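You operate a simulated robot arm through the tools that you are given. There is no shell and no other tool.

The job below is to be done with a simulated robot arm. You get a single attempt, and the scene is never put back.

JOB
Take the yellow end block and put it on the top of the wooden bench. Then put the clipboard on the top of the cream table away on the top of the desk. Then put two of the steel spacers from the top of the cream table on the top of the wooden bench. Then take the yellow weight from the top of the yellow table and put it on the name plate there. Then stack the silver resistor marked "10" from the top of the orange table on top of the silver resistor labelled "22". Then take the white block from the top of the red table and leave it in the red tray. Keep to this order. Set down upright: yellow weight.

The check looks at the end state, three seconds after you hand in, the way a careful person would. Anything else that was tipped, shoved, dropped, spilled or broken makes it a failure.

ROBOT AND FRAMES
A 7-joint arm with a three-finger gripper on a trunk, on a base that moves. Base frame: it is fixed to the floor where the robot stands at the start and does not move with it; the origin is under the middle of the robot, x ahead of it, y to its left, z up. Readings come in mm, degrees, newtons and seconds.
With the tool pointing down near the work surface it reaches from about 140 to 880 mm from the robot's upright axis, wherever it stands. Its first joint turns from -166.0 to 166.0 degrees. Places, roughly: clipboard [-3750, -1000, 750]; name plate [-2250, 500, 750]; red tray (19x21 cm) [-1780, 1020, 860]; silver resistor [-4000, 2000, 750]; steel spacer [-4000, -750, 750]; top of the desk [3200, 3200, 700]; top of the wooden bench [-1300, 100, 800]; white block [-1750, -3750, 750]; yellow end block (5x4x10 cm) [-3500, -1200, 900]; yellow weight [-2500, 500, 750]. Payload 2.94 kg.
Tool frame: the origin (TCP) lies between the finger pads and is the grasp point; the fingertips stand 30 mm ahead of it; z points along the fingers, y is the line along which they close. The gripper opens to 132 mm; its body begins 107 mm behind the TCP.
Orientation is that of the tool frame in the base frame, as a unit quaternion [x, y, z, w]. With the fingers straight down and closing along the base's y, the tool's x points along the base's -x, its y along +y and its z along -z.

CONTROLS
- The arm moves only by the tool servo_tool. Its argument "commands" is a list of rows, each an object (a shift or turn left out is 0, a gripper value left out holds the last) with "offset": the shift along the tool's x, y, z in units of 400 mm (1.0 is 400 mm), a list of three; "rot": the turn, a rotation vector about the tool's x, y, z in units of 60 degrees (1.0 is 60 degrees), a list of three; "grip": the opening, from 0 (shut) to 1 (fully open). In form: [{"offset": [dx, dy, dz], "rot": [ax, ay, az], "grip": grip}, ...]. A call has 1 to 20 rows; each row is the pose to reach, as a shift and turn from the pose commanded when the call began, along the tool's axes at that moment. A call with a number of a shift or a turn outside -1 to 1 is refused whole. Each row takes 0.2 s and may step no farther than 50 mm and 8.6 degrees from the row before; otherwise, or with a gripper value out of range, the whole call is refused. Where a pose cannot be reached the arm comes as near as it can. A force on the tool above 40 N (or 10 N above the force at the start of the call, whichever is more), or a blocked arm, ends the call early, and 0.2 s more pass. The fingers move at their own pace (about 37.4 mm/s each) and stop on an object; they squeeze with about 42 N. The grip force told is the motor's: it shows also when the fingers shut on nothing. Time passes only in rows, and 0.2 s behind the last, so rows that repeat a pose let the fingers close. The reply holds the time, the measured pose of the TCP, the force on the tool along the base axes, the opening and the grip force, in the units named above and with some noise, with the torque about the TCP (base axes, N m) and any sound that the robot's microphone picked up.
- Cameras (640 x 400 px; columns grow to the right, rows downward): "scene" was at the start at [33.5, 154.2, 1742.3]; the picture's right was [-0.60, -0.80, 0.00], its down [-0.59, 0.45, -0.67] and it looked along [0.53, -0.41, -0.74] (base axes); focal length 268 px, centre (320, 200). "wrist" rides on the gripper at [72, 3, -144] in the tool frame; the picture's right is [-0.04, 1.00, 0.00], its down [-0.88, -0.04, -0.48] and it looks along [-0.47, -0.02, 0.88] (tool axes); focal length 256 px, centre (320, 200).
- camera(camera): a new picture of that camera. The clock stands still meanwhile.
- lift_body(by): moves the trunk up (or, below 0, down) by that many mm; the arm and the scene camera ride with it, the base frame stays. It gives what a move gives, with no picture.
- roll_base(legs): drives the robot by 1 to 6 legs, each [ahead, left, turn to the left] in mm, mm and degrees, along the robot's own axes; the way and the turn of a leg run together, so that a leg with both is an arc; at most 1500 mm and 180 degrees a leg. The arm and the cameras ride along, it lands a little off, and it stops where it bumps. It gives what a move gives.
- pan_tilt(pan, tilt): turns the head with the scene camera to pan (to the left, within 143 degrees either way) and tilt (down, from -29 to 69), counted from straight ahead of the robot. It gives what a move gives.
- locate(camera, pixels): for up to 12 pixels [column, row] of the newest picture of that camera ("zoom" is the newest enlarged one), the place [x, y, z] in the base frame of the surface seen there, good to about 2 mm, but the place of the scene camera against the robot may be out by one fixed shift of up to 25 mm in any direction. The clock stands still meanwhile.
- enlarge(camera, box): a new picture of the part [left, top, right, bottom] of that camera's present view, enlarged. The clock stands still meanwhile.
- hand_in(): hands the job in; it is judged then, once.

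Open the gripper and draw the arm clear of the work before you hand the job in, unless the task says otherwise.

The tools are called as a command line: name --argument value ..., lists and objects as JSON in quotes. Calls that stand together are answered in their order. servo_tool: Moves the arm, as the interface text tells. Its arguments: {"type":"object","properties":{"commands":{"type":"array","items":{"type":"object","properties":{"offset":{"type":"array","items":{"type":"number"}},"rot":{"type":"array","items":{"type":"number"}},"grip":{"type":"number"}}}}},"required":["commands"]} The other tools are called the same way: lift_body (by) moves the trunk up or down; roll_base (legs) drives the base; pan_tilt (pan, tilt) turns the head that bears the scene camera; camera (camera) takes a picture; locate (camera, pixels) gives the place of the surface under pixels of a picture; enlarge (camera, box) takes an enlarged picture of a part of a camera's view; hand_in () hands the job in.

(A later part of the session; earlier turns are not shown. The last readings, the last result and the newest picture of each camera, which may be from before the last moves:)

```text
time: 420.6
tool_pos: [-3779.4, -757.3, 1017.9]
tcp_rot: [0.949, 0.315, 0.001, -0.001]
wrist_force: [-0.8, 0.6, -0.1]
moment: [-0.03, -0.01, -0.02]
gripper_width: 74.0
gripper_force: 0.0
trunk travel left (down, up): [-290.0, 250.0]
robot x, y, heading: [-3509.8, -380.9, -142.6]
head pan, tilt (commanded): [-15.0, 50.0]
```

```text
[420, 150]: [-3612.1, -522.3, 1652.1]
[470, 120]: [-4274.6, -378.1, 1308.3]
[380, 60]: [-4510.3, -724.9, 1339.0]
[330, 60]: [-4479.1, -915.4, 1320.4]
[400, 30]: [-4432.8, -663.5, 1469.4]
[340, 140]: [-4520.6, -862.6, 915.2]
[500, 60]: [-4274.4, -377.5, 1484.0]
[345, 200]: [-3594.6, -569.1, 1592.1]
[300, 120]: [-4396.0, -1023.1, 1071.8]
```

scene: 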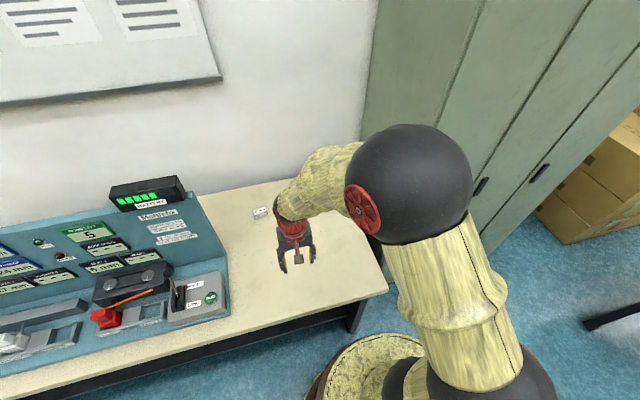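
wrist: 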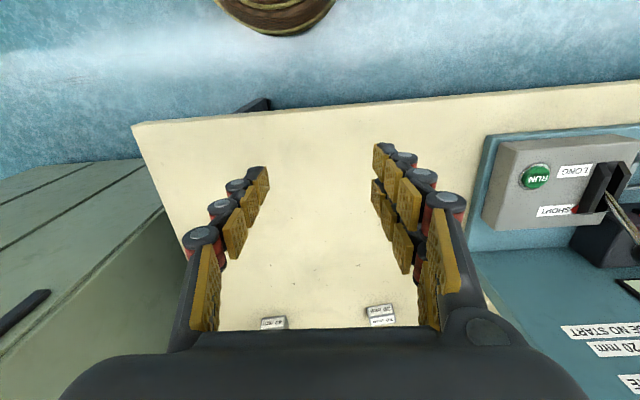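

The elbow is high (z≈1600) and far from the locker. Extend the hand over the 40 mm spacer.

servo_tool --commands '[{"offset": [-0.09, -0.034, 0], "rot": [0, 0, -0.017]}, {"offset": [-0.18, -0.068, 0], "rot": [0, 0, -0.034]}, {"offset": [-0.27, -0.102, 0], "rot": [0, 0, -0.051]}, {"offset": [-0.36, -0.136, 0], "rot": [0, 0, -0.068]}, {"offset": [-0.45, -0.17, 0], "rot": [0, 0, -0.085]}, {"offset": [-0.54, -0.204, 0], "rot": [0, 0, -0.102]}, {"offset": [-0.63, -0.238, 0], "rot": [0, 0, -0.119]}, {"offset": [-0.72, -0.272, 0], "rot": [0, 0, -0.136]}, {"offset": [-0.81, -0.306, 0], "rot": [0, 0, -0.153]}, {"offset": [-0.88, -0.34, 0], "rot": [0, 0, -0.167]}, {"offset": [-0.88, -0.37, 0], "rot": [0, 0, -0.167]}]'

camera --camera "wrist"

enlarge --camera "wrist" --box '[270, 120, 390, 220]'

```text
time: 423.0
tool_pos: [-4150.2, -849.8, 1019.0]
tcp_rot: [0.918, 0.398, 0.001, 0.0]
wrist_force: [-0.4, -0.5, -0.8]
moment: [0.02, -0.04, -0.01]
gripper_width: 73.9
gripper_force: 0.0
trunk travel left (down, up): [-290.0, 250.0]
robot x, y, heading: [-3515.0, -377.6, -142.6]
head pan, tilt (commanded): [-15.0, 50.0]
```

```text
taken
```

wrist: 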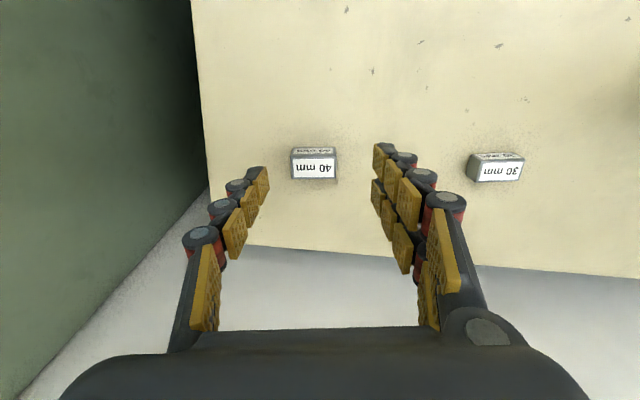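

```text
4.00 times, centred on (330, 170) of wrist
```

zoom: 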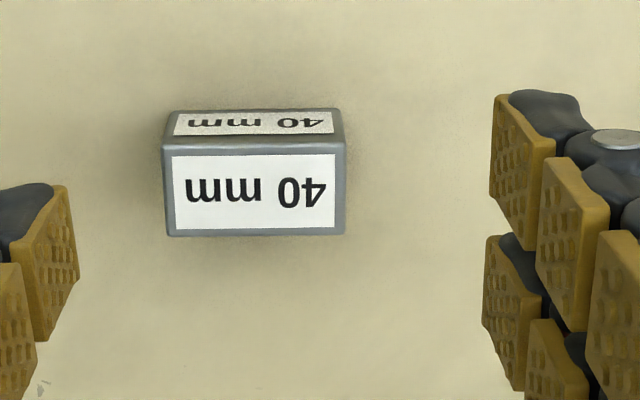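

Yaw matches. The spacer centre is still ~50 mm ahead; verifying with locate.

locate --camera "zoom" --pixels '[[254, 190], [180, 190], [330, 190], [254, 160], [254, 225]]'

```text
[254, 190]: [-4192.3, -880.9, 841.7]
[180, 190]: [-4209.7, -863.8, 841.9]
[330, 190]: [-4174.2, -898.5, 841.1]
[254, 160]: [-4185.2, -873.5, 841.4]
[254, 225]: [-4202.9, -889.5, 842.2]
```

Move over it (x −52, y −10 mm), opening to ~95 mm, and descend to z≈838.

servo_tool --commands '[{"offset": [-0.065, -0.0125, 0], "grip": 0.75}, {"offset": [-0.13, -0.025, 0]}, {"offset": [-0.13, -0.025, 0.1]}, {"offset": [-0.13, -0.025, 0.2]}, {"offset": [-0.13, -0.025, 0.3]}, {"offset": [-0.13, -0.025, 0.4]}, {"offset": [-0.13, -0.025, 0.4525]}, {"offset": [-0.13, -0.025, 0.4525]}]'

camera --camera "wrist"

```text
time: 424.8
tool_pos: [-4191.7, -882.0, 839.6]
tcp_rot: [0.917, 0.398, 0.001, 0.0]
wrist_force: [0.3, -0.2, -0.3]
moment: [0.0, 0.02, 0.01]
gripper_width: 98.8
gripper_force: 0.0
trunk travel left (down, up): [-290.0, 250.0]
robot x, y, heading: [-3510.1, -380.8, -142.7]
head pan, tilt (commanded): [-15.0, 50.0]
```

```text
taken
```

wrist: 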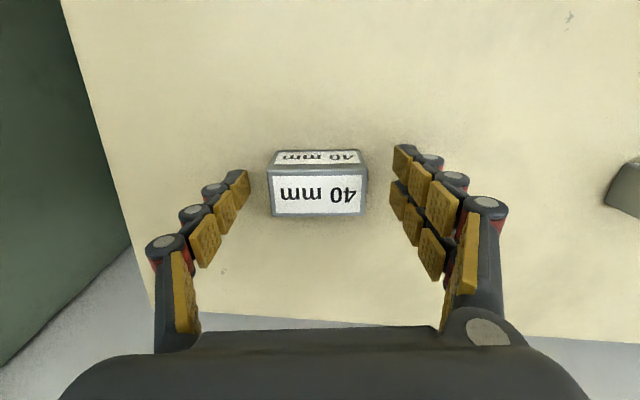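

Well centred between fingers. Close and lift.

servo_tool --commands '[{"grip": 0}, {"grip": 0}, {"grip": 0}, {"grip": 0}, {"grip": 0}, {"grip": 0}]'

servo_tool --commands '[{"offset": [0, 0, -0.02]}, {"offset": [0, 0, -0.05]}, {"offset": [0, 0, -0.12]}, {"offset": [0, 0, -0.22]}, {"offset": [0, 0, -0.32]}, {"offset": [0, 0, -0.42]}, {"offset": [0.1, 0, -0.42]}, {"offset": [0.2, 0, -0.42]}, {"offset": [0.3, 0, -0.42]}, {"offset": [0.4, 0, -0.42]}, {"offset": [0.5, 0, -0.42]}, {"offset": [0.6, 0, -0.42]}, {"offset": [0.7, 0, -0.42]}, {"offset": [0.8, 0, -0.42]}]'

camera --camera "wrist"

```text
time: 426.2
tool_pos: [-4191.3, -880.5, 839.3]
tcp_rot: [0.918, 0.397, 0.001, -0.001]
wrist_force: [-2.9, 2.7, 2.7]
moment: [0.12, 0.08, -0.07]
gripper_width: 61.7
gripper_force: 42.3
trunk travel left (down, up): [-290.0, 250.0]
robot x, y, heading: [-3510.2, -379.2, -142.6]
head pan, tilt (commanded): [-15.0, 50.0]
```

```text
time: 429.2
tool_pos: [-3973.5, -646.2, 1007.6]
tcp_rot: [0.917, 0.398, 0.002, 0.0]
wrist_force: [-0.6, 0.4, -6.8]
moment: [0.04, -0.03, 0.04]
gripper_width: 61.4
gripper_force: 42.3
trunk travel left (down, up): [-290.0, 250.0]
robot x, y, heading: [-3511.3, -377.6, -142.6]
head pan, tilt (commanded): [-15.0, 50.0]
```

```text
taken
```

wrist: 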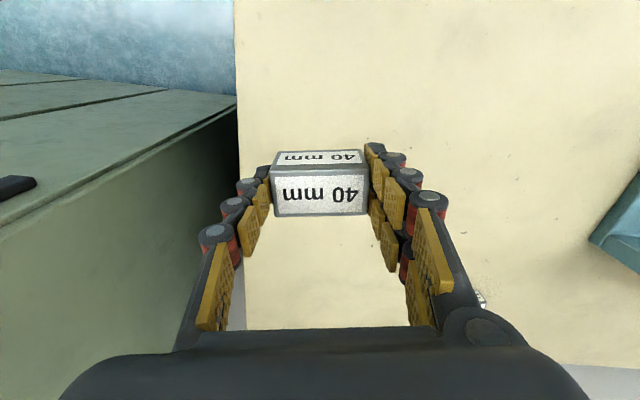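

Holding the 40 mm spacer (6.8 N). Raise trunk and drive back to the bench.

lift_body --by 120

roll_base --legs '[[-500, 0, 0], [0, -930, 0], [-1250, 0, 0], [-1180, 0, 0]]'

```text
time: 430.7
tool_pos: [-3974.1, -646.4, 1125.6]
tcp_rot: [0.918, 0.398, 0.001, 0.0]
wrist_force: [1.5, 0.6, -6.4]
moment: [0.01, 0.01, 0.0]
gripper_width: 61.5
gripper_force: 42.1
trunk travel left (down, up): [-410.0, 130.0]
robot x, y, heading: [-3513.5, -381.3, -142.9]
head pan, tilt (commanded): [-15.0, 50.0]
```

```text
time: 449.6
tool_pos: [-2175.5, 1836.1, 1126.0]
tcp_rot: [0.917, 0.399, 0.0, 0.0]
wrist_force: [0.2, -0.7, -6.6]
moment: [0.03, 0.02, -0.02]
gripper_width: 61.3
gripper_force: 41.4
trunk travel left (down, up): [-410.0, 130.0]
robot x, y, heading: [-1713.0, 2102.5, -142.3]
head pan, tilt (commanded): [-15.0, 50.0]
```

Slide left and slightly ahead to the bench, then view.

roll_base --legs '[[0, 840, 0], [90, 0, 0]]'

pan_tilt --pan 0 --tilt 45

camera --camera "scene"

camera --camera "wrist"

```text
time: 454.8
tool_pos: [-1718.9, 1097.4, 1125.7]
tcp_rot: [0.916, 0.402, 0.002, 0.0]
wrist_force: [-0.2, -0.4, -7.5]
moment: [0.06, -0.05, -0.02]
gripper_width: 61.3
gripper_force: 42.0
trunk travel left (down, up): [-410.0, 130.0]
robot x, y, heading: [-1253.9, 1368.2, -141.9]
head pan, tilt (commanded): [-15.0, 50.0]
```

```text
time: 455.6
tool_pos: [-1717.8, 1097.2, 1126.7]
tcp_rot: [0.916, 0.401, 0.002, -0.001]
wrist_force: [0.4, 0.1, -6.0]
moment: [0.0, -0.03, 0.02]
gripper_width: 61.5
gripper_force: 42.0
trunk travel left (down, up): [-410.0, 130.0]
robot x, y, heading: [-1255.1, 1368.7, -141.9]
head pan, tilt (commanded): [0.0, 45.0]
```

```text
taken
```

scene: 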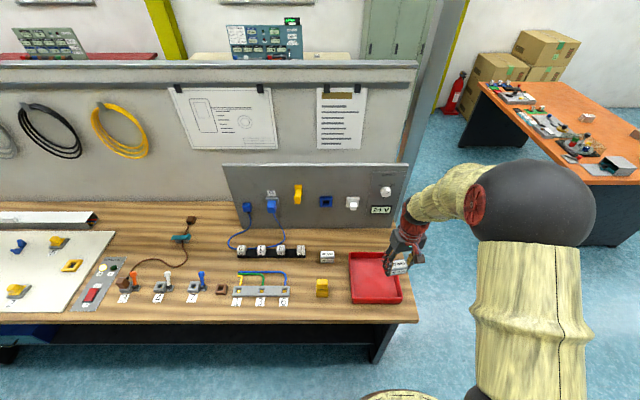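

```text
taken
```

wrist: 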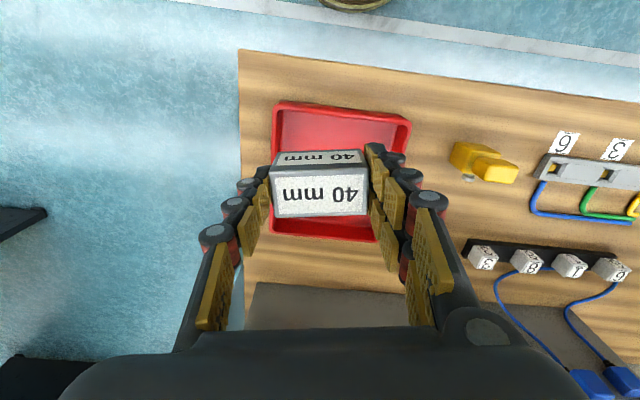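

The scene is as I left it: yellow block (322,288), 50 mm spacer (327,256). I'll place the 40 mm spacer between them at ≈(-1680,846), aligned with the bench.

servo_tool --commands '[{"offset": [-0.06, 0.07, 0], "rot": [0, 0, 0.024]}, {"offset": [-0.12, 0.14, 0], "rot": [0, 0, 0.048]}, {"offset": [-0.18, 0.21, 0], "rot": [0, 0, 0.072]}, {"offset": [-0.24, 0.28, 0], "rot": [0, 0, 0.096]}, {"offset": [-0.3, 0.35, 0], "rot": [0, 0, 0.12]}, {"offset": [-0.35, 0.42, 0], "rot": [0, 0, 0.144]}, {"offset": [-0.3965, 0.496, 0], "rot": [0, 0, 0.165]}, {"offset": [-0.3965, 0.496, 0], "rot": [0, 0, 0.165]}]'

camera --camera "wrist"

```text
time: 457.4
tool_pos: [-1680.6, 844.6, 1127.3]
tcp_rot: [0.947, 0.321, 0.0, 0.001]
wrist_force: [0.6, -0.2, -5.7]
moment: [-0.01, -0.02, -0.02]
gripper_width: 61.3
gripper_force: 42.1
trunk travel left (down, up): [-410.0, 130.0]
robot x, y, heading: [-1256.1, 1367.0, -142.1]
head pan, tilt (commanded): [0.0, 45.0]
```

```text
taken
```

wrist: 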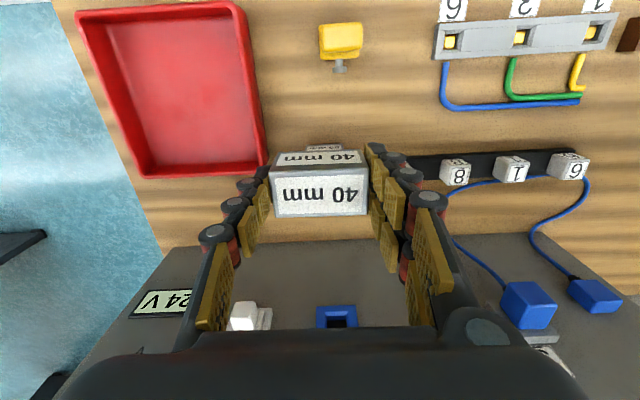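

Target spot (row ≈112) lies between the bolt tip (row 72) and the 50 mm spacer (row ~145). Measuring both to centre exactly.

enlarge --camera "wrist" --box '[280, 10, 400, 160]'

locate --camera "zoom" --pixels '[[320, 175], [320, 150], [280, 365], [320, 250], [255, 370], [330, 370]]'

```text
2.67 times, centred on (340, 85) of wrist
```

zoom: 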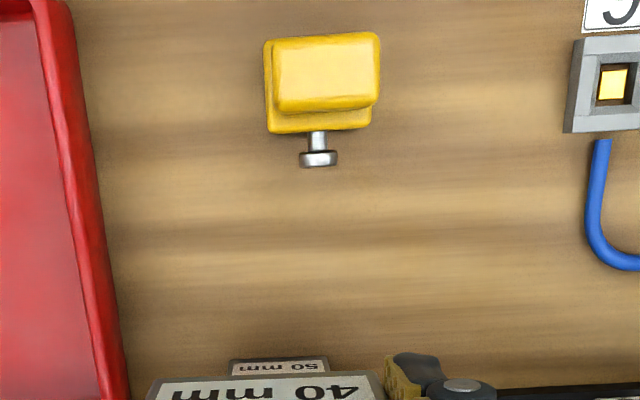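

```text
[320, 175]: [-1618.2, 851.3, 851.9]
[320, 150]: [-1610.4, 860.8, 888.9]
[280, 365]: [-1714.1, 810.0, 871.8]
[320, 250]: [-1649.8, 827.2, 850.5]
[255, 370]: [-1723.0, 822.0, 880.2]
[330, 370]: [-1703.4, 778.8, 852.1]
```

Good: 755 vs 868 with my TCP at 821. Lower trunk 60 mm, then descend to ~12 mm above contact.

lift_body --by -60

servo_tool --commands '[{"offset": [0, 0, 0.1]}, {"offset": [0, 0, 0.2]}, {"offset": [0, 0, 0.3]}, {"offset": [0, 0, 0.38]}, {"offset": [0, 0, 0.41]}, {"offset": [0, 0, 0.41]}]'

camera --camera "wrist"

```text
time: 458.4
tool_pos: [-1679.3, 843.7, 1069.6]
tcp_rot: [0.947, 0.321, 0.002, 0.0]
wrist_force: [0.7, -0.3, -7.1]
moment: [0.02, -0.03, 0.0]
gripper_width: 61.4
gripper_force: 41.9
trunk travel left (down, up): [-350.0, 190.0]
robot x, y, heading: [-1256.9, 1368.4, -142.1]
head pan, tilt (commanded): [0.0, 45.0]
```

```text
time: 459.8
tool_pos: [-1680.0, 842.1, 902.9]
tcp_rot: [0.947, 0.321, 0.002, -0.001]
wrist_force: [1.0, 1.3, -6.7]
moment: [0.04, -0.02, -0.01]
gripper_width: 61.2
gripper_force: 41.8
trunk travel left (down, up): [-350.0, 190.0]
robot x, y, heading: [-1257.0, 1369.4, -142.0]
head pan, tilt (commanded): [0.0, 45.0]
```

```text
taken
```

wrist: 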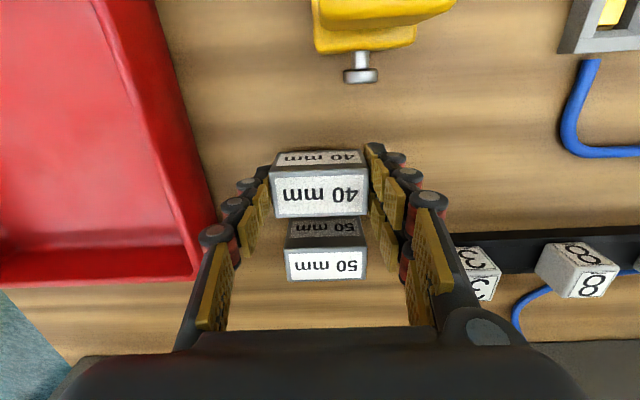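

Nicely between. Lower the last ~13 mm with fine steps.

servo_tool --commands '[{"offset": [0, 0, 0.015]}, {"offset": [0, 0, 0.026]}, {"offset": [0, 0, 0.03]}, {"offset": [0, 0, 0.03]}]'

servo_tool --commands '[{"offset": [0, 0, 0.0025]}, {"offset": [0, 0, 0.005]}, {"offset": [0, 0, 0.005]}]'

```text
time: 460.8
tool_pos: [-1680.7, 844.2, 890.4]
tcp_rot: [0.947, 0.322, 0.001, -0.001]
wrist_force: [0.2, -1.2, -6.1]
moment: [0.0, -0.04, -0.01]
gripper_width: 61.0
gripper_force: 42.0
trunk travel left (down, up): [-350.0, 190.0]
robot x, y, heading: [-1254.9, 1371.3, -142.1]
head pan, tilt (commanded): [0.0, 45.0]
```

```text
time: 461.6
tool_pos: [-1680.0, 844.0, 890.6]
tcp_rot: [0.947, 0.322, 0.0, 0.0]
wrist_force: [-1.2, 0.4, -1.6]
moment: [0.09, 0.25, 0.01]
gripper_width: 61.7
gripper_force: 41.8
trunk travel left (down, up): [-350.0, 190.0]
robot x, y, heading: [-1257.9, 1369.7, -142.2]
head pan, tilt (commanded): [0.0, 45.0]
```

Contact (force falling, moment rising). Release with a small opening and rise straight up.

servo_tool --commands '[{"offset": [0, 0, 0.001]}, {"offset": [0, 0, 0.001]}]'

servo_tool --commands '[{"grip": 0.53}, {"grip": 0.54}, {"grip": 0.54}, {"offset": [0, 0, -0.06]}, {"offset": [0, 0, -0.16]}, {"offset": [0, 0, -0.26]}, {"offset": [0, 0, -0.36]}, {"offset": [0, 0, -0.46]}, {"offset": [0, 0, -0.5]}]'

camera --camera "wrist"

enlarge --camera "scene" --box '[220, 200, 420, 325]'

```text
time: 462.2
tool_pos: [-1680.3, 842.4, 889.8]
tcp_rot: [0.947, 0.321, 0.001, 0.0]
wrist_force: [-0.6, -1.5, 0.0]
moment: [0.0, 0.27, 0.14]
gripper_width: 61.3
gripper_force: 41.8
trunk travel left (down, up): [-350.0, 190.0]
robot x, y, heading: [-1253.8, 1366.8, -141.9]
head pan, tilt (commanded): [0.0, 45.0]
```

```text
time: 464.2
tool_pos: [-1679.8, 843.2, 1091.3]
tcp_rot: [0.947, 0.321, 0.001, -0.001]
wrist_force: [-0.3, -0.4, 0.1]
moment: [-0.03, 0.03, -0.03]
gripper_width: 71.3
gripper_force: 0.0
trunk travel left (down, up): [-350.0, 190.0]
robot x, y, heading: [-1258.1, 1367.3, -141.7]
head pan, tilt (commanded): [0.0, 45.0]
```

```text
taken
```

wrist: 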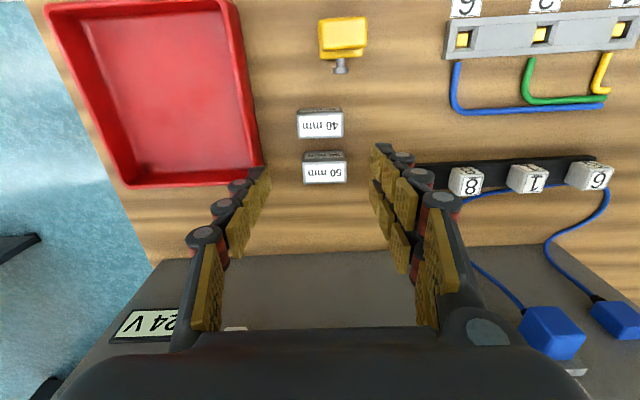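

```text
3.20 times, centred on (320, 262) of scene
```

zoom: 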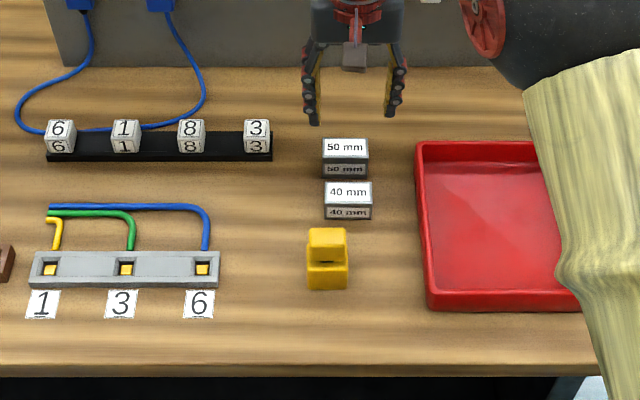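

All three items are neatly on the bench. Next, the yellow weight: retract and drive to the end of the yellow table, then turn to face it.

servo_tool --commands '[{"offset": [0.1, 0, 0]}, {"offset": [0.2, 0, 0]}, {"offset": [0.3, 0, 0]}, {"offset": [0.4, 0, 0]}, {"offset": [0.5, 0, 0]}, {"offset": [0.6, 0, 0]}]'

roll_base --legs '[[-90, 0, 0], [0, -915, 0], [1250, 0, 0], [270, 0, 0], [0, 0, 90]]'

lift_body --by 120

pan_tilt --pan 0 --tilt 45

camera --camera "scene"

```text
time: 465.6
tool_pos: [-1490.1, 991.6, 1093.9]
tcp_rot: [0.947, 0.321, 0.001, 0.0]
wrist_force: [0.7, -0.4, 0.0]
moment: [-0.01, 0.04, -0.03]
gripper_width: 71.1
gripper_force: 0.0
trunk travel left (down, up): [-350.0, 190.0]
robot x, y, heading: [-1253.7, 1370.1, -141.9]
head pan, tilt (commanded): [0.0, 45.0]
```

```text
time: 482.5
tool_pos: [-2592.8, 999.8, 1092.6]
tcp_rot: [0.446, 0.895, 0.001, 0.0]
wrist_force: [0.2, 0.2, 0.5]
moment: [0.0, -0.03, -0.01]
gripper_width: 71.5
gripper_force: 0.1
trunk travel left (down, up): [-350.0, 190.0]
robot x, y, heading: [-2971.6, 1236.7, -52.2]
head pan, tilt (commanded): [0.0, 45.0]
```

```text
time: 484.0
tool_pos: [-2592.7, 1001.0, 1213.7]
tcp_rot: [0.445, 0.895, -0.001, -0.001]
wrist_force: [-0.1, -0.5, -0.1]
moment: [0.02, 0.0, 0.0]
gripper_width: 71.2
gripper_force: 0.0
trunk travel left (down, up): [-470.0, 70.0]
robot x, y, heading: [-2971.7, 1237.2, -52.4]
head pan, tilt (commanded): [0.0, 45.0]
```

```text
time: 484.6
tool_pos: [-2593.5, 1000.7, 1213.1]
tcp_rot: [0.445, 0.895, 0.001, -0.001]
wrist_force: [0.7, -0.2, 0.3]
moment: [0.03, 0.02, -0.02]
gripper_width: 71.2
gripper_force: 0.0
trunk travel left (down, up): [-470.0, 70.0]
robot x, y, heading: [-2967.7, 1237.7, -52.3]
head pan, tilt (commanded): [0.0, 45.0]
```

```text
taken
```

scene: 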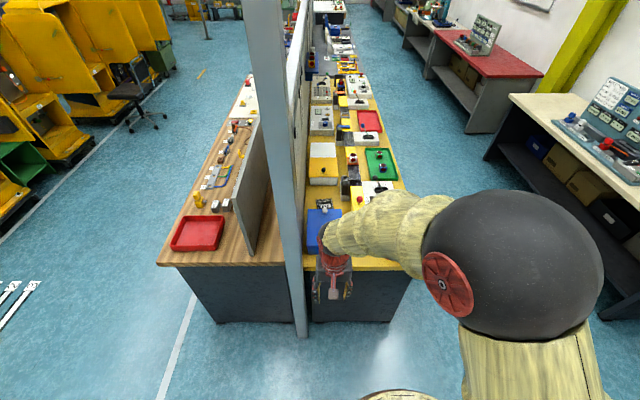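

I'm facing the end of the yellow table. Zoom on its near end and use the wrist camera as well.

enlarge --camera "scene" --box '[280, 130, 440, 280]'

camera --camera "wrist"

```text
2.67 times, centred on (360, 205) of scene
```

zoom: 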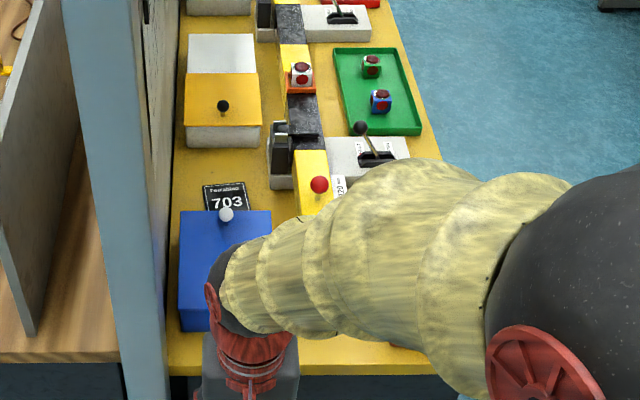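

```text
taken
```

wrist: 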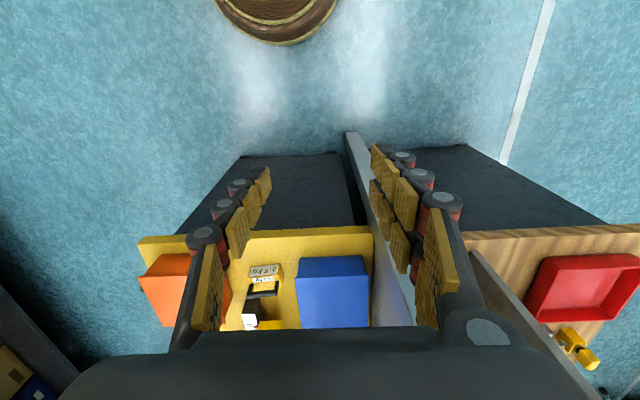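

Blue and orange boxes, and between them a yellow item with a black handle at wrist (263,285). I'll shift the hand away from the pole side and roll nearer.

servo_tool --commands '[{"offset": [0, -0.1, 0]}, {"offset": [0, -0.2, 0]}, {"offset": [0, -0.3, 0]}, {"offset": [0, -0.4, 0]}]'

roll_base --legs '[[230, 0, 0]]'

camera --camera "wrist"

pan_tilt --pan 5 --tilt 60

camera --camera "scene"

```text
time: 485.6
tool_pos: [-2721.7, 904.4, 1216.0]
tcp_rot: [0.446, 0.895, 0.0, 0.0]
wrist_force: [-0.1, -0.4, 0.4]
moment: [0.03, 0.03, 0.02]
gripper_width: 71.2
gripper_force: 0.1
trunk travel left (down, up): [-470.0, 70.0]
robot x, y, heading: [-2970.1, 1238.4, -52.4]
head pan, tilt (commanded): [0.0, 45.0]
```

```text
time: 487.3
tool_pos: [-2581.4, 725.5, 1215.1]
tcp_rot: [0.445, 0.896, 0.0, -0.001]
wrist_force: [0.4, -1.1, -1.1]
moment: [0.07, 0.05, 0.01]
gripper_width: 71.1
gripper_force: 0.1
trunk travel left (down, up): [-470.0, 70.0]
robot x, y, heading: [-2833.1, 1060.4, -52.3]
head pan, tilt (commanded): [0.0, 45.0]
```

```text
taken
```

wrist: 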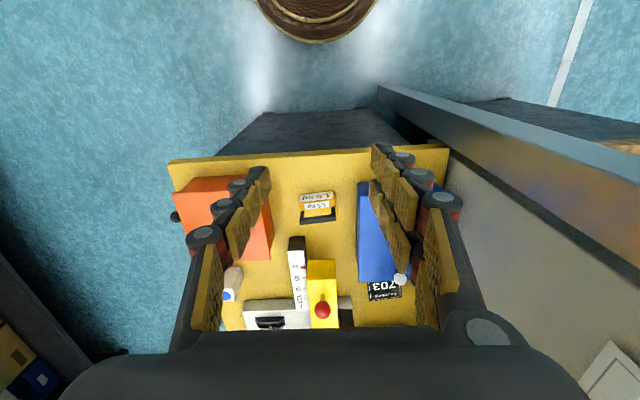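

```text
time: 488.0
tool_pos: [-2582.9, 726.0, 1214.3]
tcp_rot: [0.446, 0.895, 0.001, -0.001]
wrist_force: [0.5, 0.5, -0.4]
moment: [-0.03, 0.0, 0.0]
gripper_width: 71.3
gripper_force: 0.2
trunk travel left (down, up): [-470.0, 70.0]
robot x, y, heading: [-2835.9, 1057.2, -52.2]
head pan, tilt (commanded): [5.0, 60.0]
```

```text
taken
```

scene: 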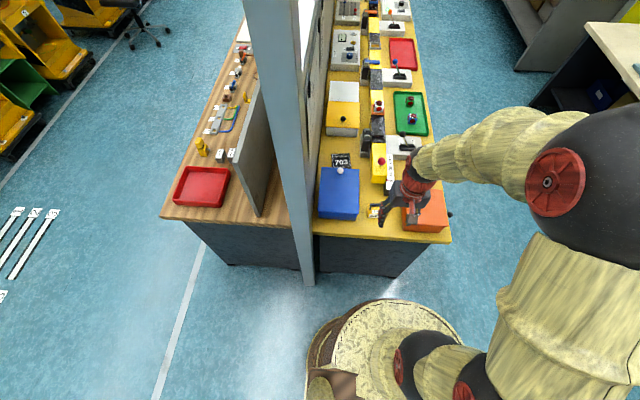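

Zoom into the wrist view on the labelled yellow item (318,207) and the black "703" plate (383,290).

enlarge --camera "wrist" --box '[270, 170, 370, 240]'

locate --camera "zoom" --pixels '[[300, 180], [320, 250], [310, 300], [210, 240], [410, 230], [320, 140], [300, 350], [100, 100]]'

enlarge --camera "wrist" --box '[340, 240, 440, 330]'

locate --camera "zoom" --pixels '[[280, 220], [260, 250], [180, 230], [370, 250], [270, 190], [390, 170], [150, 150]]'

enlarge --camera "scene" --box '[305, 130, 425, 230]'

```text
5.71 times, centred on (320, 205) of wrist
```

zoom: 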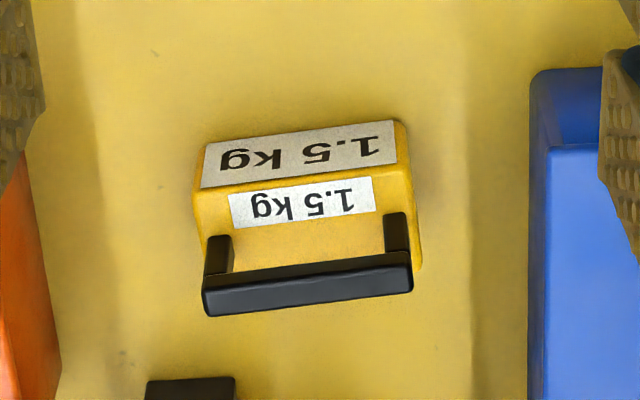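

```text
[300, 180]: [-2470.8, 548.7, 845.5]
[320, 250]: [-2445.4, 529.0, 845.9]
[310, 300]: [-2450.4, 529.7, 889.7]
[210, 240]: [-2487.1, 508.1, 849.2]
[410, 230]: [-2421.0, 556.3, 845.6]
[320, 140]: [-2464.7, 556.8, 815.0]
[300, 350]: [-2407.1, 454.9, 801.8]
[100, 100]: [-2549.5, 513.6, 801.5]
```

```text
4.44 times, centred on (390, 285) of wrist
```

zoom: 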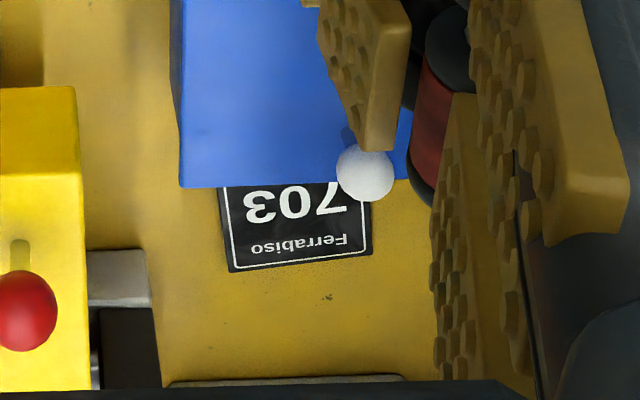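

```text
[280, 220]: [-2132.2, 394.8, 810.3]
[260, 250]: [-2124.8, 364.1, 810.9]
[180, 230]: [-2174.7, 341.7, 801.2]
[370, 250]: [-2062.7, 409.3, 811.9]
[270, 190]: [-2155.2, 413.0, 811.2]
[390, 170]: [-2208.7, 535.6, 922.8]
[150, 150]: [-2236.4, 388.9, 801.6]
```

```text
4.00 times, centred on (365, 180) of scene
```

zoom: 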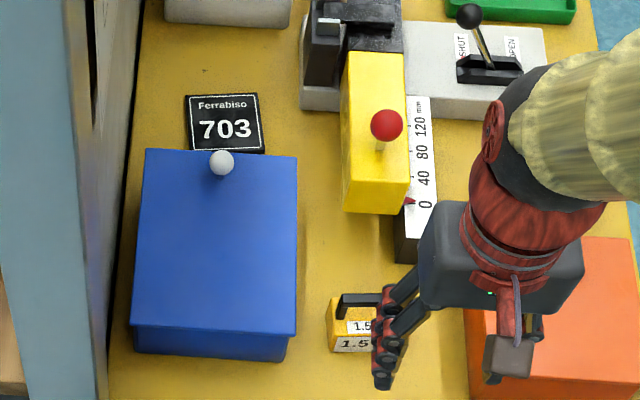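

The yellow weight is a 1.5 kg block with a black handle at (-2455,535); the name plate ("Ferrabiso 703") lies flat at about (-2132,390) just beyond the blue box. I'll roll a bit right and closer so both are in reach.

roll_base --legs '[[0, -90, 0], [200, 0, 0]]'

camera --camera "scene"

camera --camera "wrist"

```text
time: 490.3
tool_pos: [-2533.0, 518.4, 1215.3]
tcp_rot: [0.444, 0.896, 0.0, -0.001]
wrist_force: [-1.1, -0.5, -0.8]
moment: [0.05, 0.04, 0.02]
gripper_width: 71.3
gripper_force: 0.1
trunk travel left (down, up): [-470.0, 70.0]
robot x, y, heading: [-2786.1, 851.5, -52.3]
head pan, tilt (commanded): [5.0, 60.0]
```

```text
taken
```

scene: 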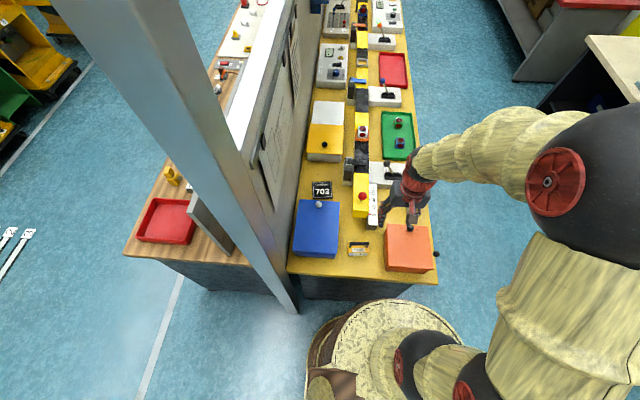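

```text
taken
```

wrist: 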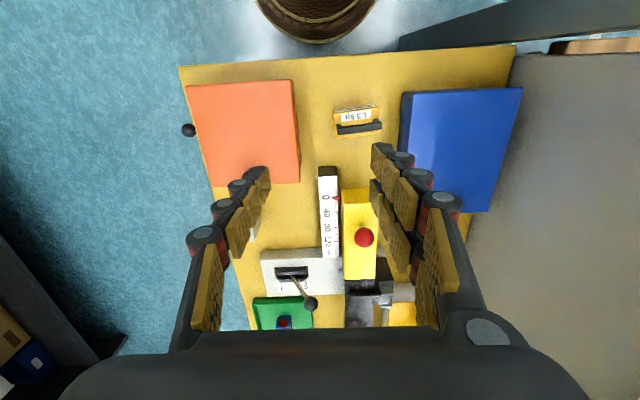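

Good view. Zoom the scene image on plate, knob and weight and measure.

enlarge --camera "scene" --box '[285, 165, 385, 265]'

locate --camera "zoom" --pixels '[[190, 70], [290, 62], [294, 130], [180, 135], [215, 158], [205, 165], [240, 160], [160, 140], [280, 150], [420, 300], [460, 345], [420, 330]]'

```text
4.00 times, centred on (335, 215) of scene
```

zoom: 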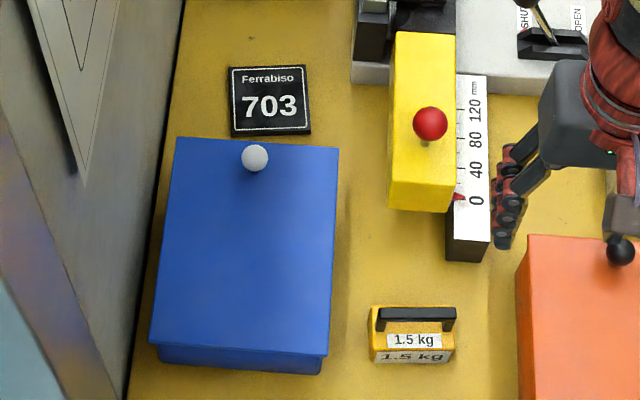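

```text
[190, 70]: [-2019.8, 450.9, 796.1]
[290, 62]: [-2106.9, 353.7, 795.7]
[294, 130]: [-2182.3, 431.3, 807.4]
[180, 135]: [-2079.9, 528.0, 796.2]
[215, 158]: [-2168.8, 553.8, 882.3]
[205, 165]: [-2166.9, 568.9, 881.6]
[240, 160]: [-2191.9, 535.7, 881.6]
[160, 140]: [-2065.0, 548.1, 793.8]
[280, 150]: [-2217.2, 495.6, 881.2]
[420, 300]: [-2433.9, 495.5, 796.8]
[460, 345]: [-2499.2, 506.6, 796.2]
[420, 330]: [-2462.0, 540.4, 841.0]
```

Measuring the plate's corners and the knob.

locate --camera "zoom" --pixels '[[236, 74], [302, 72], [304, 122], [240, 128], [270, 98], [255, 150], [255, 157], [230, 142], [300, 147], [340, 140], [395, 200], [270, 134]]'

```text
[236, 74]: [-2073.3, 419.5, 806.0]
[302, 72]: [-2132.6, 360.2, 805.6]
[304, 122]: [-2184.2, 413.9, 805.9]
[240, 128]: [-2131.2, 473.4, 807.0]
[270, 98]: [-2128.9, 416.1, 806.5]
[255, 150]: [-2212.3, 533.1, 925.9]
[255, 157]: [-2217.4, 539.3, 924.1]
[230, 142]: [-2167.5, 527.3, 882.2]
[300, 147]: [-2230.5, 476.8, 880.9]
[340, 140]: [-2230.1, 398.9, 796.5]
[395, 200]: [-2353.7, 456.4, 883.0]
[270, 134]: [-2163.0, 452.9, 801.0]
```

The plate's centre is ≈(-2130,417), 110 mm beyond the box edge, so there's room. Now turn the hand 90° above the weight's handle (bar at ≈(-2452,531), z≈890).

servo_tool --commands '[{"offset": [-0.012, 0.022, 0], "rot": [0, 0, -0.125]}, {"offset": [-0.024, 0.045, 0], "rot": [0, 0, -0.25]}, {"offset": [-0.036, 0.068, 0], "rot": [0, 0, -0.375]}, {"offset": [-0.048, 0.09, 0], "rot": [0, 0, -0.5]}, {"offset": [-0.06, 0.112, 0], "rot": [0, 0, -0.625]}, {"offset": [-0.072, 0.135, 0], "rot": [0, 0, -0.75]}, {"offset": [-0.085, 0.158, 0], "rot": [0, 0, -0.875]}, {"offset": [-0.0975, 0.18, 0], "rot": [0, 0, -1.0]}]'

servo_tool --commands '[{"rot": [0, 0, -0.125]}, {"rot": [0, 0, -0.25]}, {"rot": [0, 0, -0.375]}, {"rot": [0, 0, -0.48]}, {"rot": [0, 0, -0.48]}]'

lift_body --by -150

camera --camera "wrist"

enlarge --camera "wrist" --box '[260, 80, 380, 200]'

```text
time: 492.1
tool_pos: [-2453.1, 531.9, 1215.6]
tcp_rot: [-0.066, 0.998, 0.001, -0.001]
wrist_force: [-0.1, 0.1, 0.3]
moment: [0.02, 0.01, 0.01]
gripper_width: 71.5
gripper_force: 0.0
trunk travel left (down, up): [-470.0, 70.0]
robot x, y, heading: [-2785.9, 848.5, -52.2]
head pan, tilt (commanded): [5.0, 60.0]
```

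```text
time: 493.3
tool_pos: [-2451.5, 531.4, 1214.0]
tcp_rot: [-0.31, 0.951, 0.001, 0.0]
wrist_force: [-0.4, -0.1, 0.4]
moment: [0.02, -0.02, 0.0]
gripper_width: 71.4
gripper_force: 0.0
trunk travel left (down, up): [-470.0, 70.0]
robot x, y, heading: [-2787.8, 848.4, -52.1]
head pan, tilt (commanded): [5.0, 60.0]
```

```text
time: 495.1
tool_pos: [-2451.0, 530.8, 1064.1]
tcp_rot: [-0.31, 0.951, 0.001, 0.0]
wrist_force: [0.9, 0.0, 0.3]
moment: [0.04, 0.0, -0.01]
gripper_width: 71.3
gripper_force: 0.2
trunk travel left (down, up): [-320.0, 220.0]
robot x, y, heading: [-2786.4, 848.3, -52.1]
head pan, tilt (commanded): [5.0, 60.0]
```

```text
taken
```

wrist: 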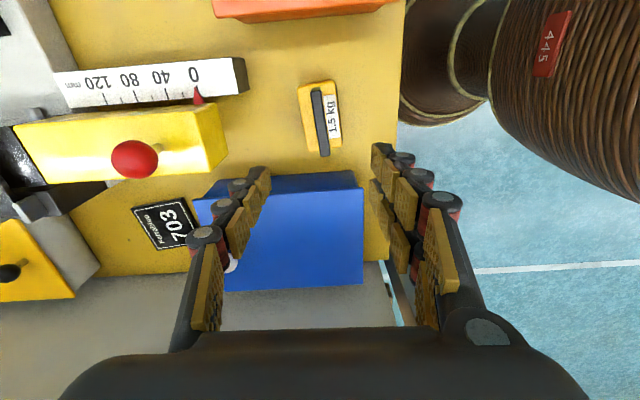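

```text
3.33 times, centred on (320, 140) of wrist
```

zoom: 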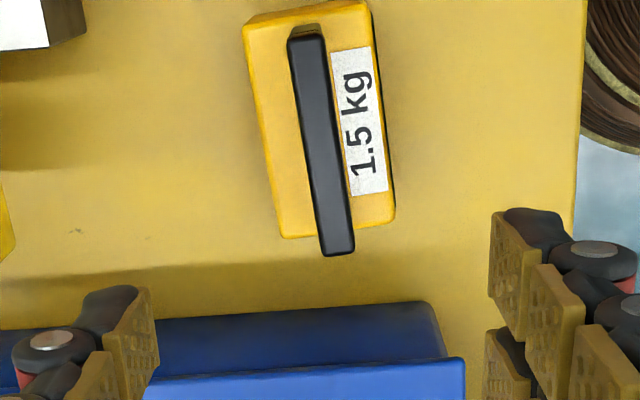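

Handle bar is centred; measuring its ends for the exact yaw.

locate --camera "zoom" --pixels '[[306, 50], [336, 240], [320, 140], [262, 120], [380, 100], [270, 60], [300, 225], [365, 30], [390, 210]]'

```text
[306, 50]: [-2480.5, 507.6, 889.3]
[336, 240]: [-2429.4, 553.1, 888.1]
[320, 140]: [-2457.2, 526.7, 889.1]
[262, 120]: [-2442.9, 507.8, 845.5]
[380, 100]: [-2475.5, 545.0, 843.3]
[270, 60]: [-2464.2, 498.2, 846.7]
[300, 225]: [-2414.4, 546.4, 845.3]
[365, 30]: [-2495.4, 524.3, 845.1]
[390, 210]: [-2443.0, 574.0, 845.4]
```

Handle axis heading ≈43°, so yaw −6.9° more, and descend to z≈884 so the pads straddle the bar.

servo_tool --commands '[{"offset": [0.009, 0.005, 0], "rot": [0, 0, -0.115]}, {"offset": [0.009, 0.005, 0.1], "rot": [0, 0, -0.115]}, {"offset": [0.009, 0.005, 0.2], "rot": [0, 0, -0.115]}, {"offset": [0.009, 0.005, 0.3], "rot": [0, 0, -0.115]}, {"offset": [0.009, 0.005, 0.38], "rot": [0, 0, -0.115]}, {"offset": [0.009, 0.005, 0.38], "rot": [0, 0, -0.115]}]'

camera --camera "wrist"

```text
time: 496.5
tool_pos: [-2455.2, 532.2, 910.3]
tcp_rot: [-0.366, 0.931, 0.0, -0.001]
wrist_force: [0.0, 0.7, -0.8]
moment: [-0.02, -0.02, 0.03]
gripper_width: 71.6
gripper_force: 0.1
trunk travel left (down, up): [-320.0, 220.0]
robot x, y, heading: [-2786.5, 847.6, -52.3]
head pan, tilt (commanded): [5.0, 60.0]
```

```text
taken
```

wrist: 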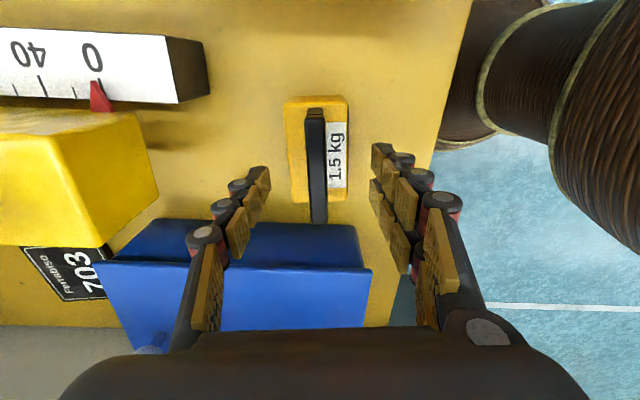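

The bar is well centred and the blue box ~87 mm away. Descend 26 mm and close.

servo_tool --commands '[{"offset": [0.01, 0, 0.04]}, {"offset": [0.01, 0, 0.066]}, {"offset": [0.01, 0, 0.066]}, {"offset": [0.01, 0, 0.066], "grip": 0}, {"offset": [0.01, 0, 0.066], "grip": 0}, {"offset": [0.01, 0, 0.066], "grip": 0}, {"offset": [0.01, 0, 0.066], "grip": 0}, {"offset": [0.01, 0, 0.066], "grip": 0}, {"offset": [0.01, 0, 0.066], "grip": 0}]'

camera --camera "wrist"

```text
time: 498.5
tool_pos: [-2458.4, 528.8, 885.2]
tcp_rot: [-0.367, 0.93, -0.001, 0.0]
wrist_force: [4.1, -4.1, 1.1]
moment: [-0.03, -0.14, -0.04]
gripper_width: 12.9
gripper_force: 34.9
trunk travel left (down, up): [-320.0, 220.0]
robot x, y, heading: [-2782.5, 851.2, -52.2]
head pan, tilt (commanded): [5.0, 60.0]
```

```text
taken
```

wrist: 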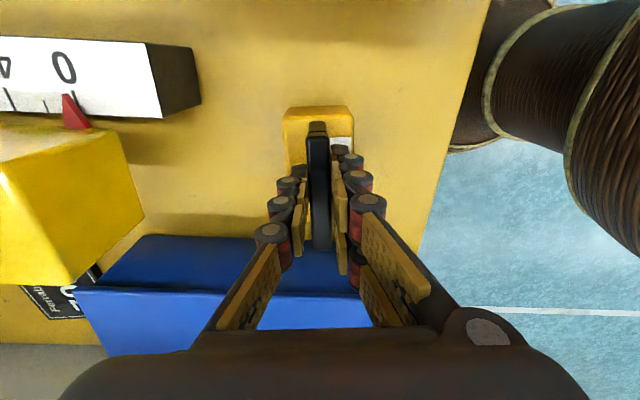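

Gripped the handle (12.9 mm). Lift 12 mm and check.

servo_tool --commands '[{"offset": [0, 0, -0.01]}, {"offset": [0, 0, -0.02]}, {"offset": [0, 0, -0.03]}, {"offset": [0, 0, -0.03]}]'

camera --camera "wrist"

```text
time: 499.5
tool_pos: [-2457.0, 528.7, 896.0]
tcp_rot: [-0.367, 0.93, 0.001, 0.0]
wrist_force: [0.1, 0.3, -14.5]
moment: [-0.08, 0.07, 0.02]
gripper_width: 13.0
gripper_force: 39.8
trunk travel left (down, up): [-320.0, 220.0]
robot x, y, heading: [-2784.3, 853.0, -52.1]
head pan, tilt (commanded): [5.0, 60.0]
```

```text
taken
```

wrist: 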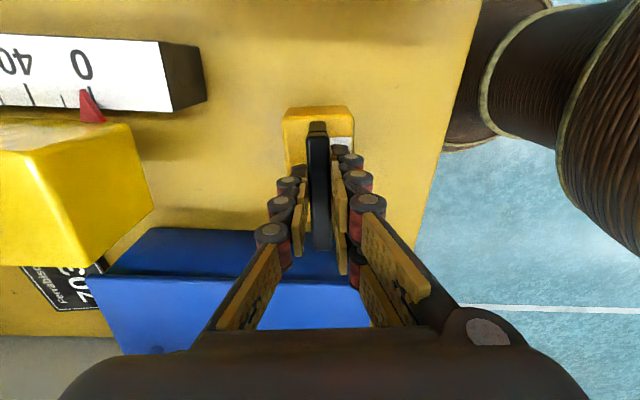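

Weight held steadily (14.5 N). Lift to z≈1085 to clear the boxes and knobs.

servo_tool --commands '[{"offset": [0, 0, -0.08]}, {"offset": [0, 0, -0.16]}, {"offset": [0, 0, -0.24]}, {"offset": [0, 0, -0.32]}, {"offset": [0, 0, -0.4]}, {"offset": [0, 0, -0.47]}, {"offset": [0, 0, -0.47]}]'

camera --camera "wrist"

enlarge --camera "wrist" --box '[90, 140, 270, 280]'

locate --camera "zoom" --pixels '[[250, 230], [180, 200], [330, 280], [160, 250], [300, 190], [320, 260], [200, 300]]'

```text
time: 501.1
tool_pos: [-2459.8, 526.9, 1085.0]
tcp_rot: [-0.367, 0.93, 0.002, -0.001]
wrist_force: [0.8, -1.5, -14.3]
moment: [-0.05, 0.05, -0.03]
gripper_width: 12.9
gripper_force: 39.6
trunk travel left (down, up): [-320.0, 220.0]
robot x, y, heading: [-2781.7, 851.2, -52.2]
head pan, tilt (commanded): [5.0, 60.0]
```

```text
taken
```

wrist: 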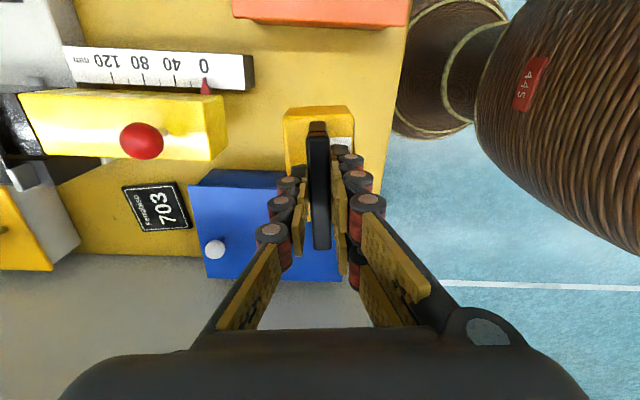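

```text
2.86 times, centred on (180, 210) of wrist
```

zoom: 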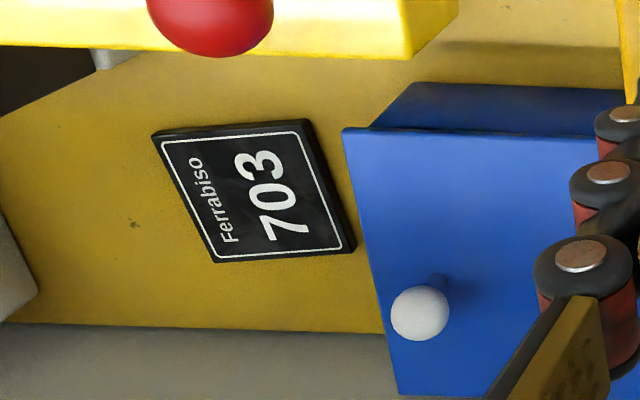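

```text
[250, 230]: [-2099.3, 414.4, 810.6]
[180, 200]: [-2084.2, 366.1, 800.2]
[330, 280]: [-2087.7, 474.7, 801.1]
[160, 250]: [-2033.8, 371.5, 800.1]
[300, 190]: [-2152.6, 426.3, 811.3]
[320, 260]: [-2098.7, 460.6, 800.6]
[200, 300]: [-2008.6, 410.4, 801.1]
```

Locating the plate's corners precisely with the wrist camera.

locate --camera "zoom" --pixels '[[162, 140], [303, 126], [349, 242], [220, 256], [258, 190], [345, 140], [375, 250], [440, 40], [415, 310]]'

```text
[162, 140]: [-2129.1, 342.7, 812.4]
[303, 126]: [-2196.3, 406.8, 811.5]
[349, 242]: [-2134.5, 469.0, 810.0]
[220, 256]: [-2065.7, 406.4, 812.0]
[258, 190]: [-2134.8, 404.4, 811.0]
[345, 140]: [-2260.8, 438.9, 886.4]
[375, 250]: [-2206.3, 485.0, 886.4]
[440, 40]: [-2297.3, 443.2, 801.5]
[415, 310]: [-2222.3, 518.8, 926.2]
```

Plate centre (-2131,406), z=811. Carry the weight over to it at height.

servo_tool --commands '[{"offset": [-0.042, -0.0875, 0]}, {"offset": [-0.083, -0.175, 0]}, {"offset": [-0.125, -0.2625, 0]}, {"offset": [-0.166, -0.35, 0]}, {"offset": [-0.208, -0.4375, 0]}, {"offset": [-0.25, -0.525, 0]}, {"offset": [-0.291, -0.6125, 0]}, {"offset": [-0.333, -0.7, 0]}, {"offset": [-0.374, -0.787, 0]}, {"offset": [-0.374, -0.787, 0]}]'

camera --camera "wrist"

enlarge --camera "scene" --box '[270, 130, 430, 270]'

```text
time: 503.3
tool_pos: [-2136.7, 402.4, 1085.5]
tcp_rot: [-0.366, 0.931, 0.002, -0.001]
wrist_force: [0.3, 0.3, -14.1]
moment: [-0.08, 0.06, 0.0]
gripper_width: 13.1
gripper_force: 39.4
trunk travel left (down, up): [-320.0, 220.0]
robot x, y, heading: [-2783.8, 847.1, -52.2]
head pan, tilt (commanded): [5.0, 60.0]
```

```text
taken
```

wrist: 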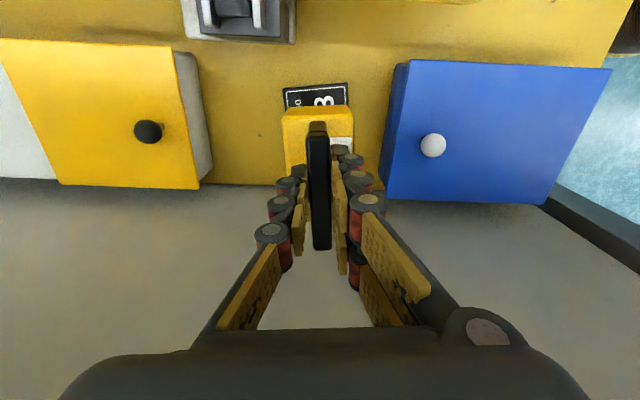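

```text
2.86 times, centred on (350, 200) of scene
```

zoom: 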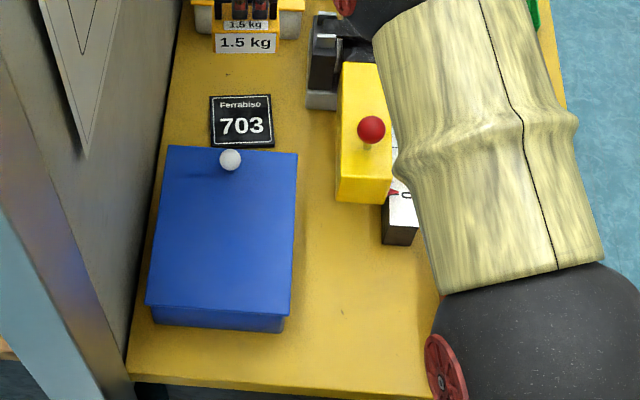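

Centred over the plate with >100 mm to the blue box. Descend to z≈908.

servo_tool --commands '[{"offset": [0, 0, 0.09]}, {"offset": [0, 0, 0.18]}, {"offset": [0, 0, 0.27]}, {"offset": [0, 0, 0.36]}, {"offset": [0, 0, 0.43]}, {"offset": [0, 0, 0.44]}, {"offset": [0, 0, 0.44]}]'

camera --camera "wrist"

enlarge --camera "scene" --box '[290, 130, 390, 230]'

```text
time: 504.9
tool_pos: [-2135.4, 398.9, 907.4]
tcp_rot: [-0.366, 0.931, 0.001, -0.003]
wrist_force: [0.3, -0.3, -14.5]
moment: [-0.07, 0.06, 0.01]
gripper_width: 12.8
gripper_force: 39.5
trunk travel left (down, up): [-320.0, 220.0]
robot x, y, heading: [-2787.8, 853.1, -51.9]
head pan, tilt (commanded): [5.0, 60.0]
```

```text
taken
```

wrist: 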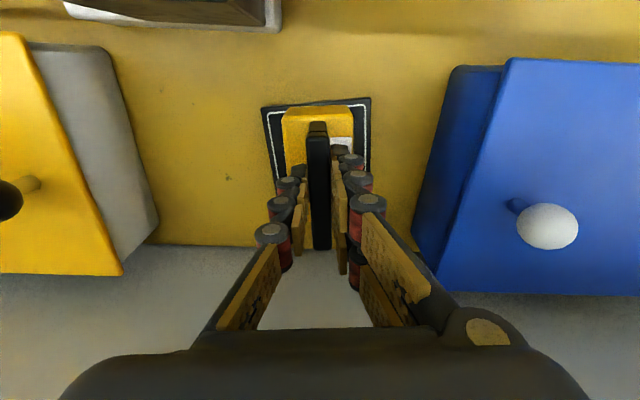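

```text
4.00 times, centred on (340, 180) of scene
```

zoom: 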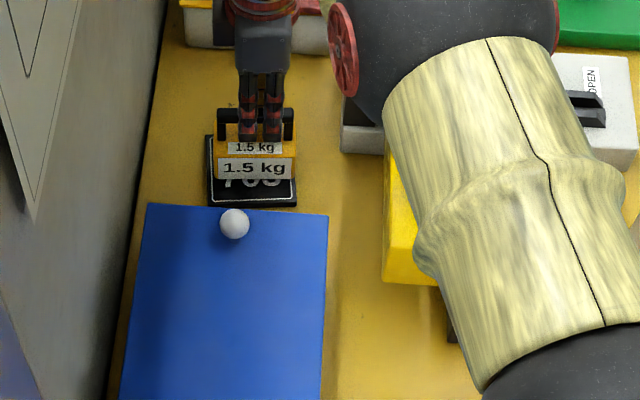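

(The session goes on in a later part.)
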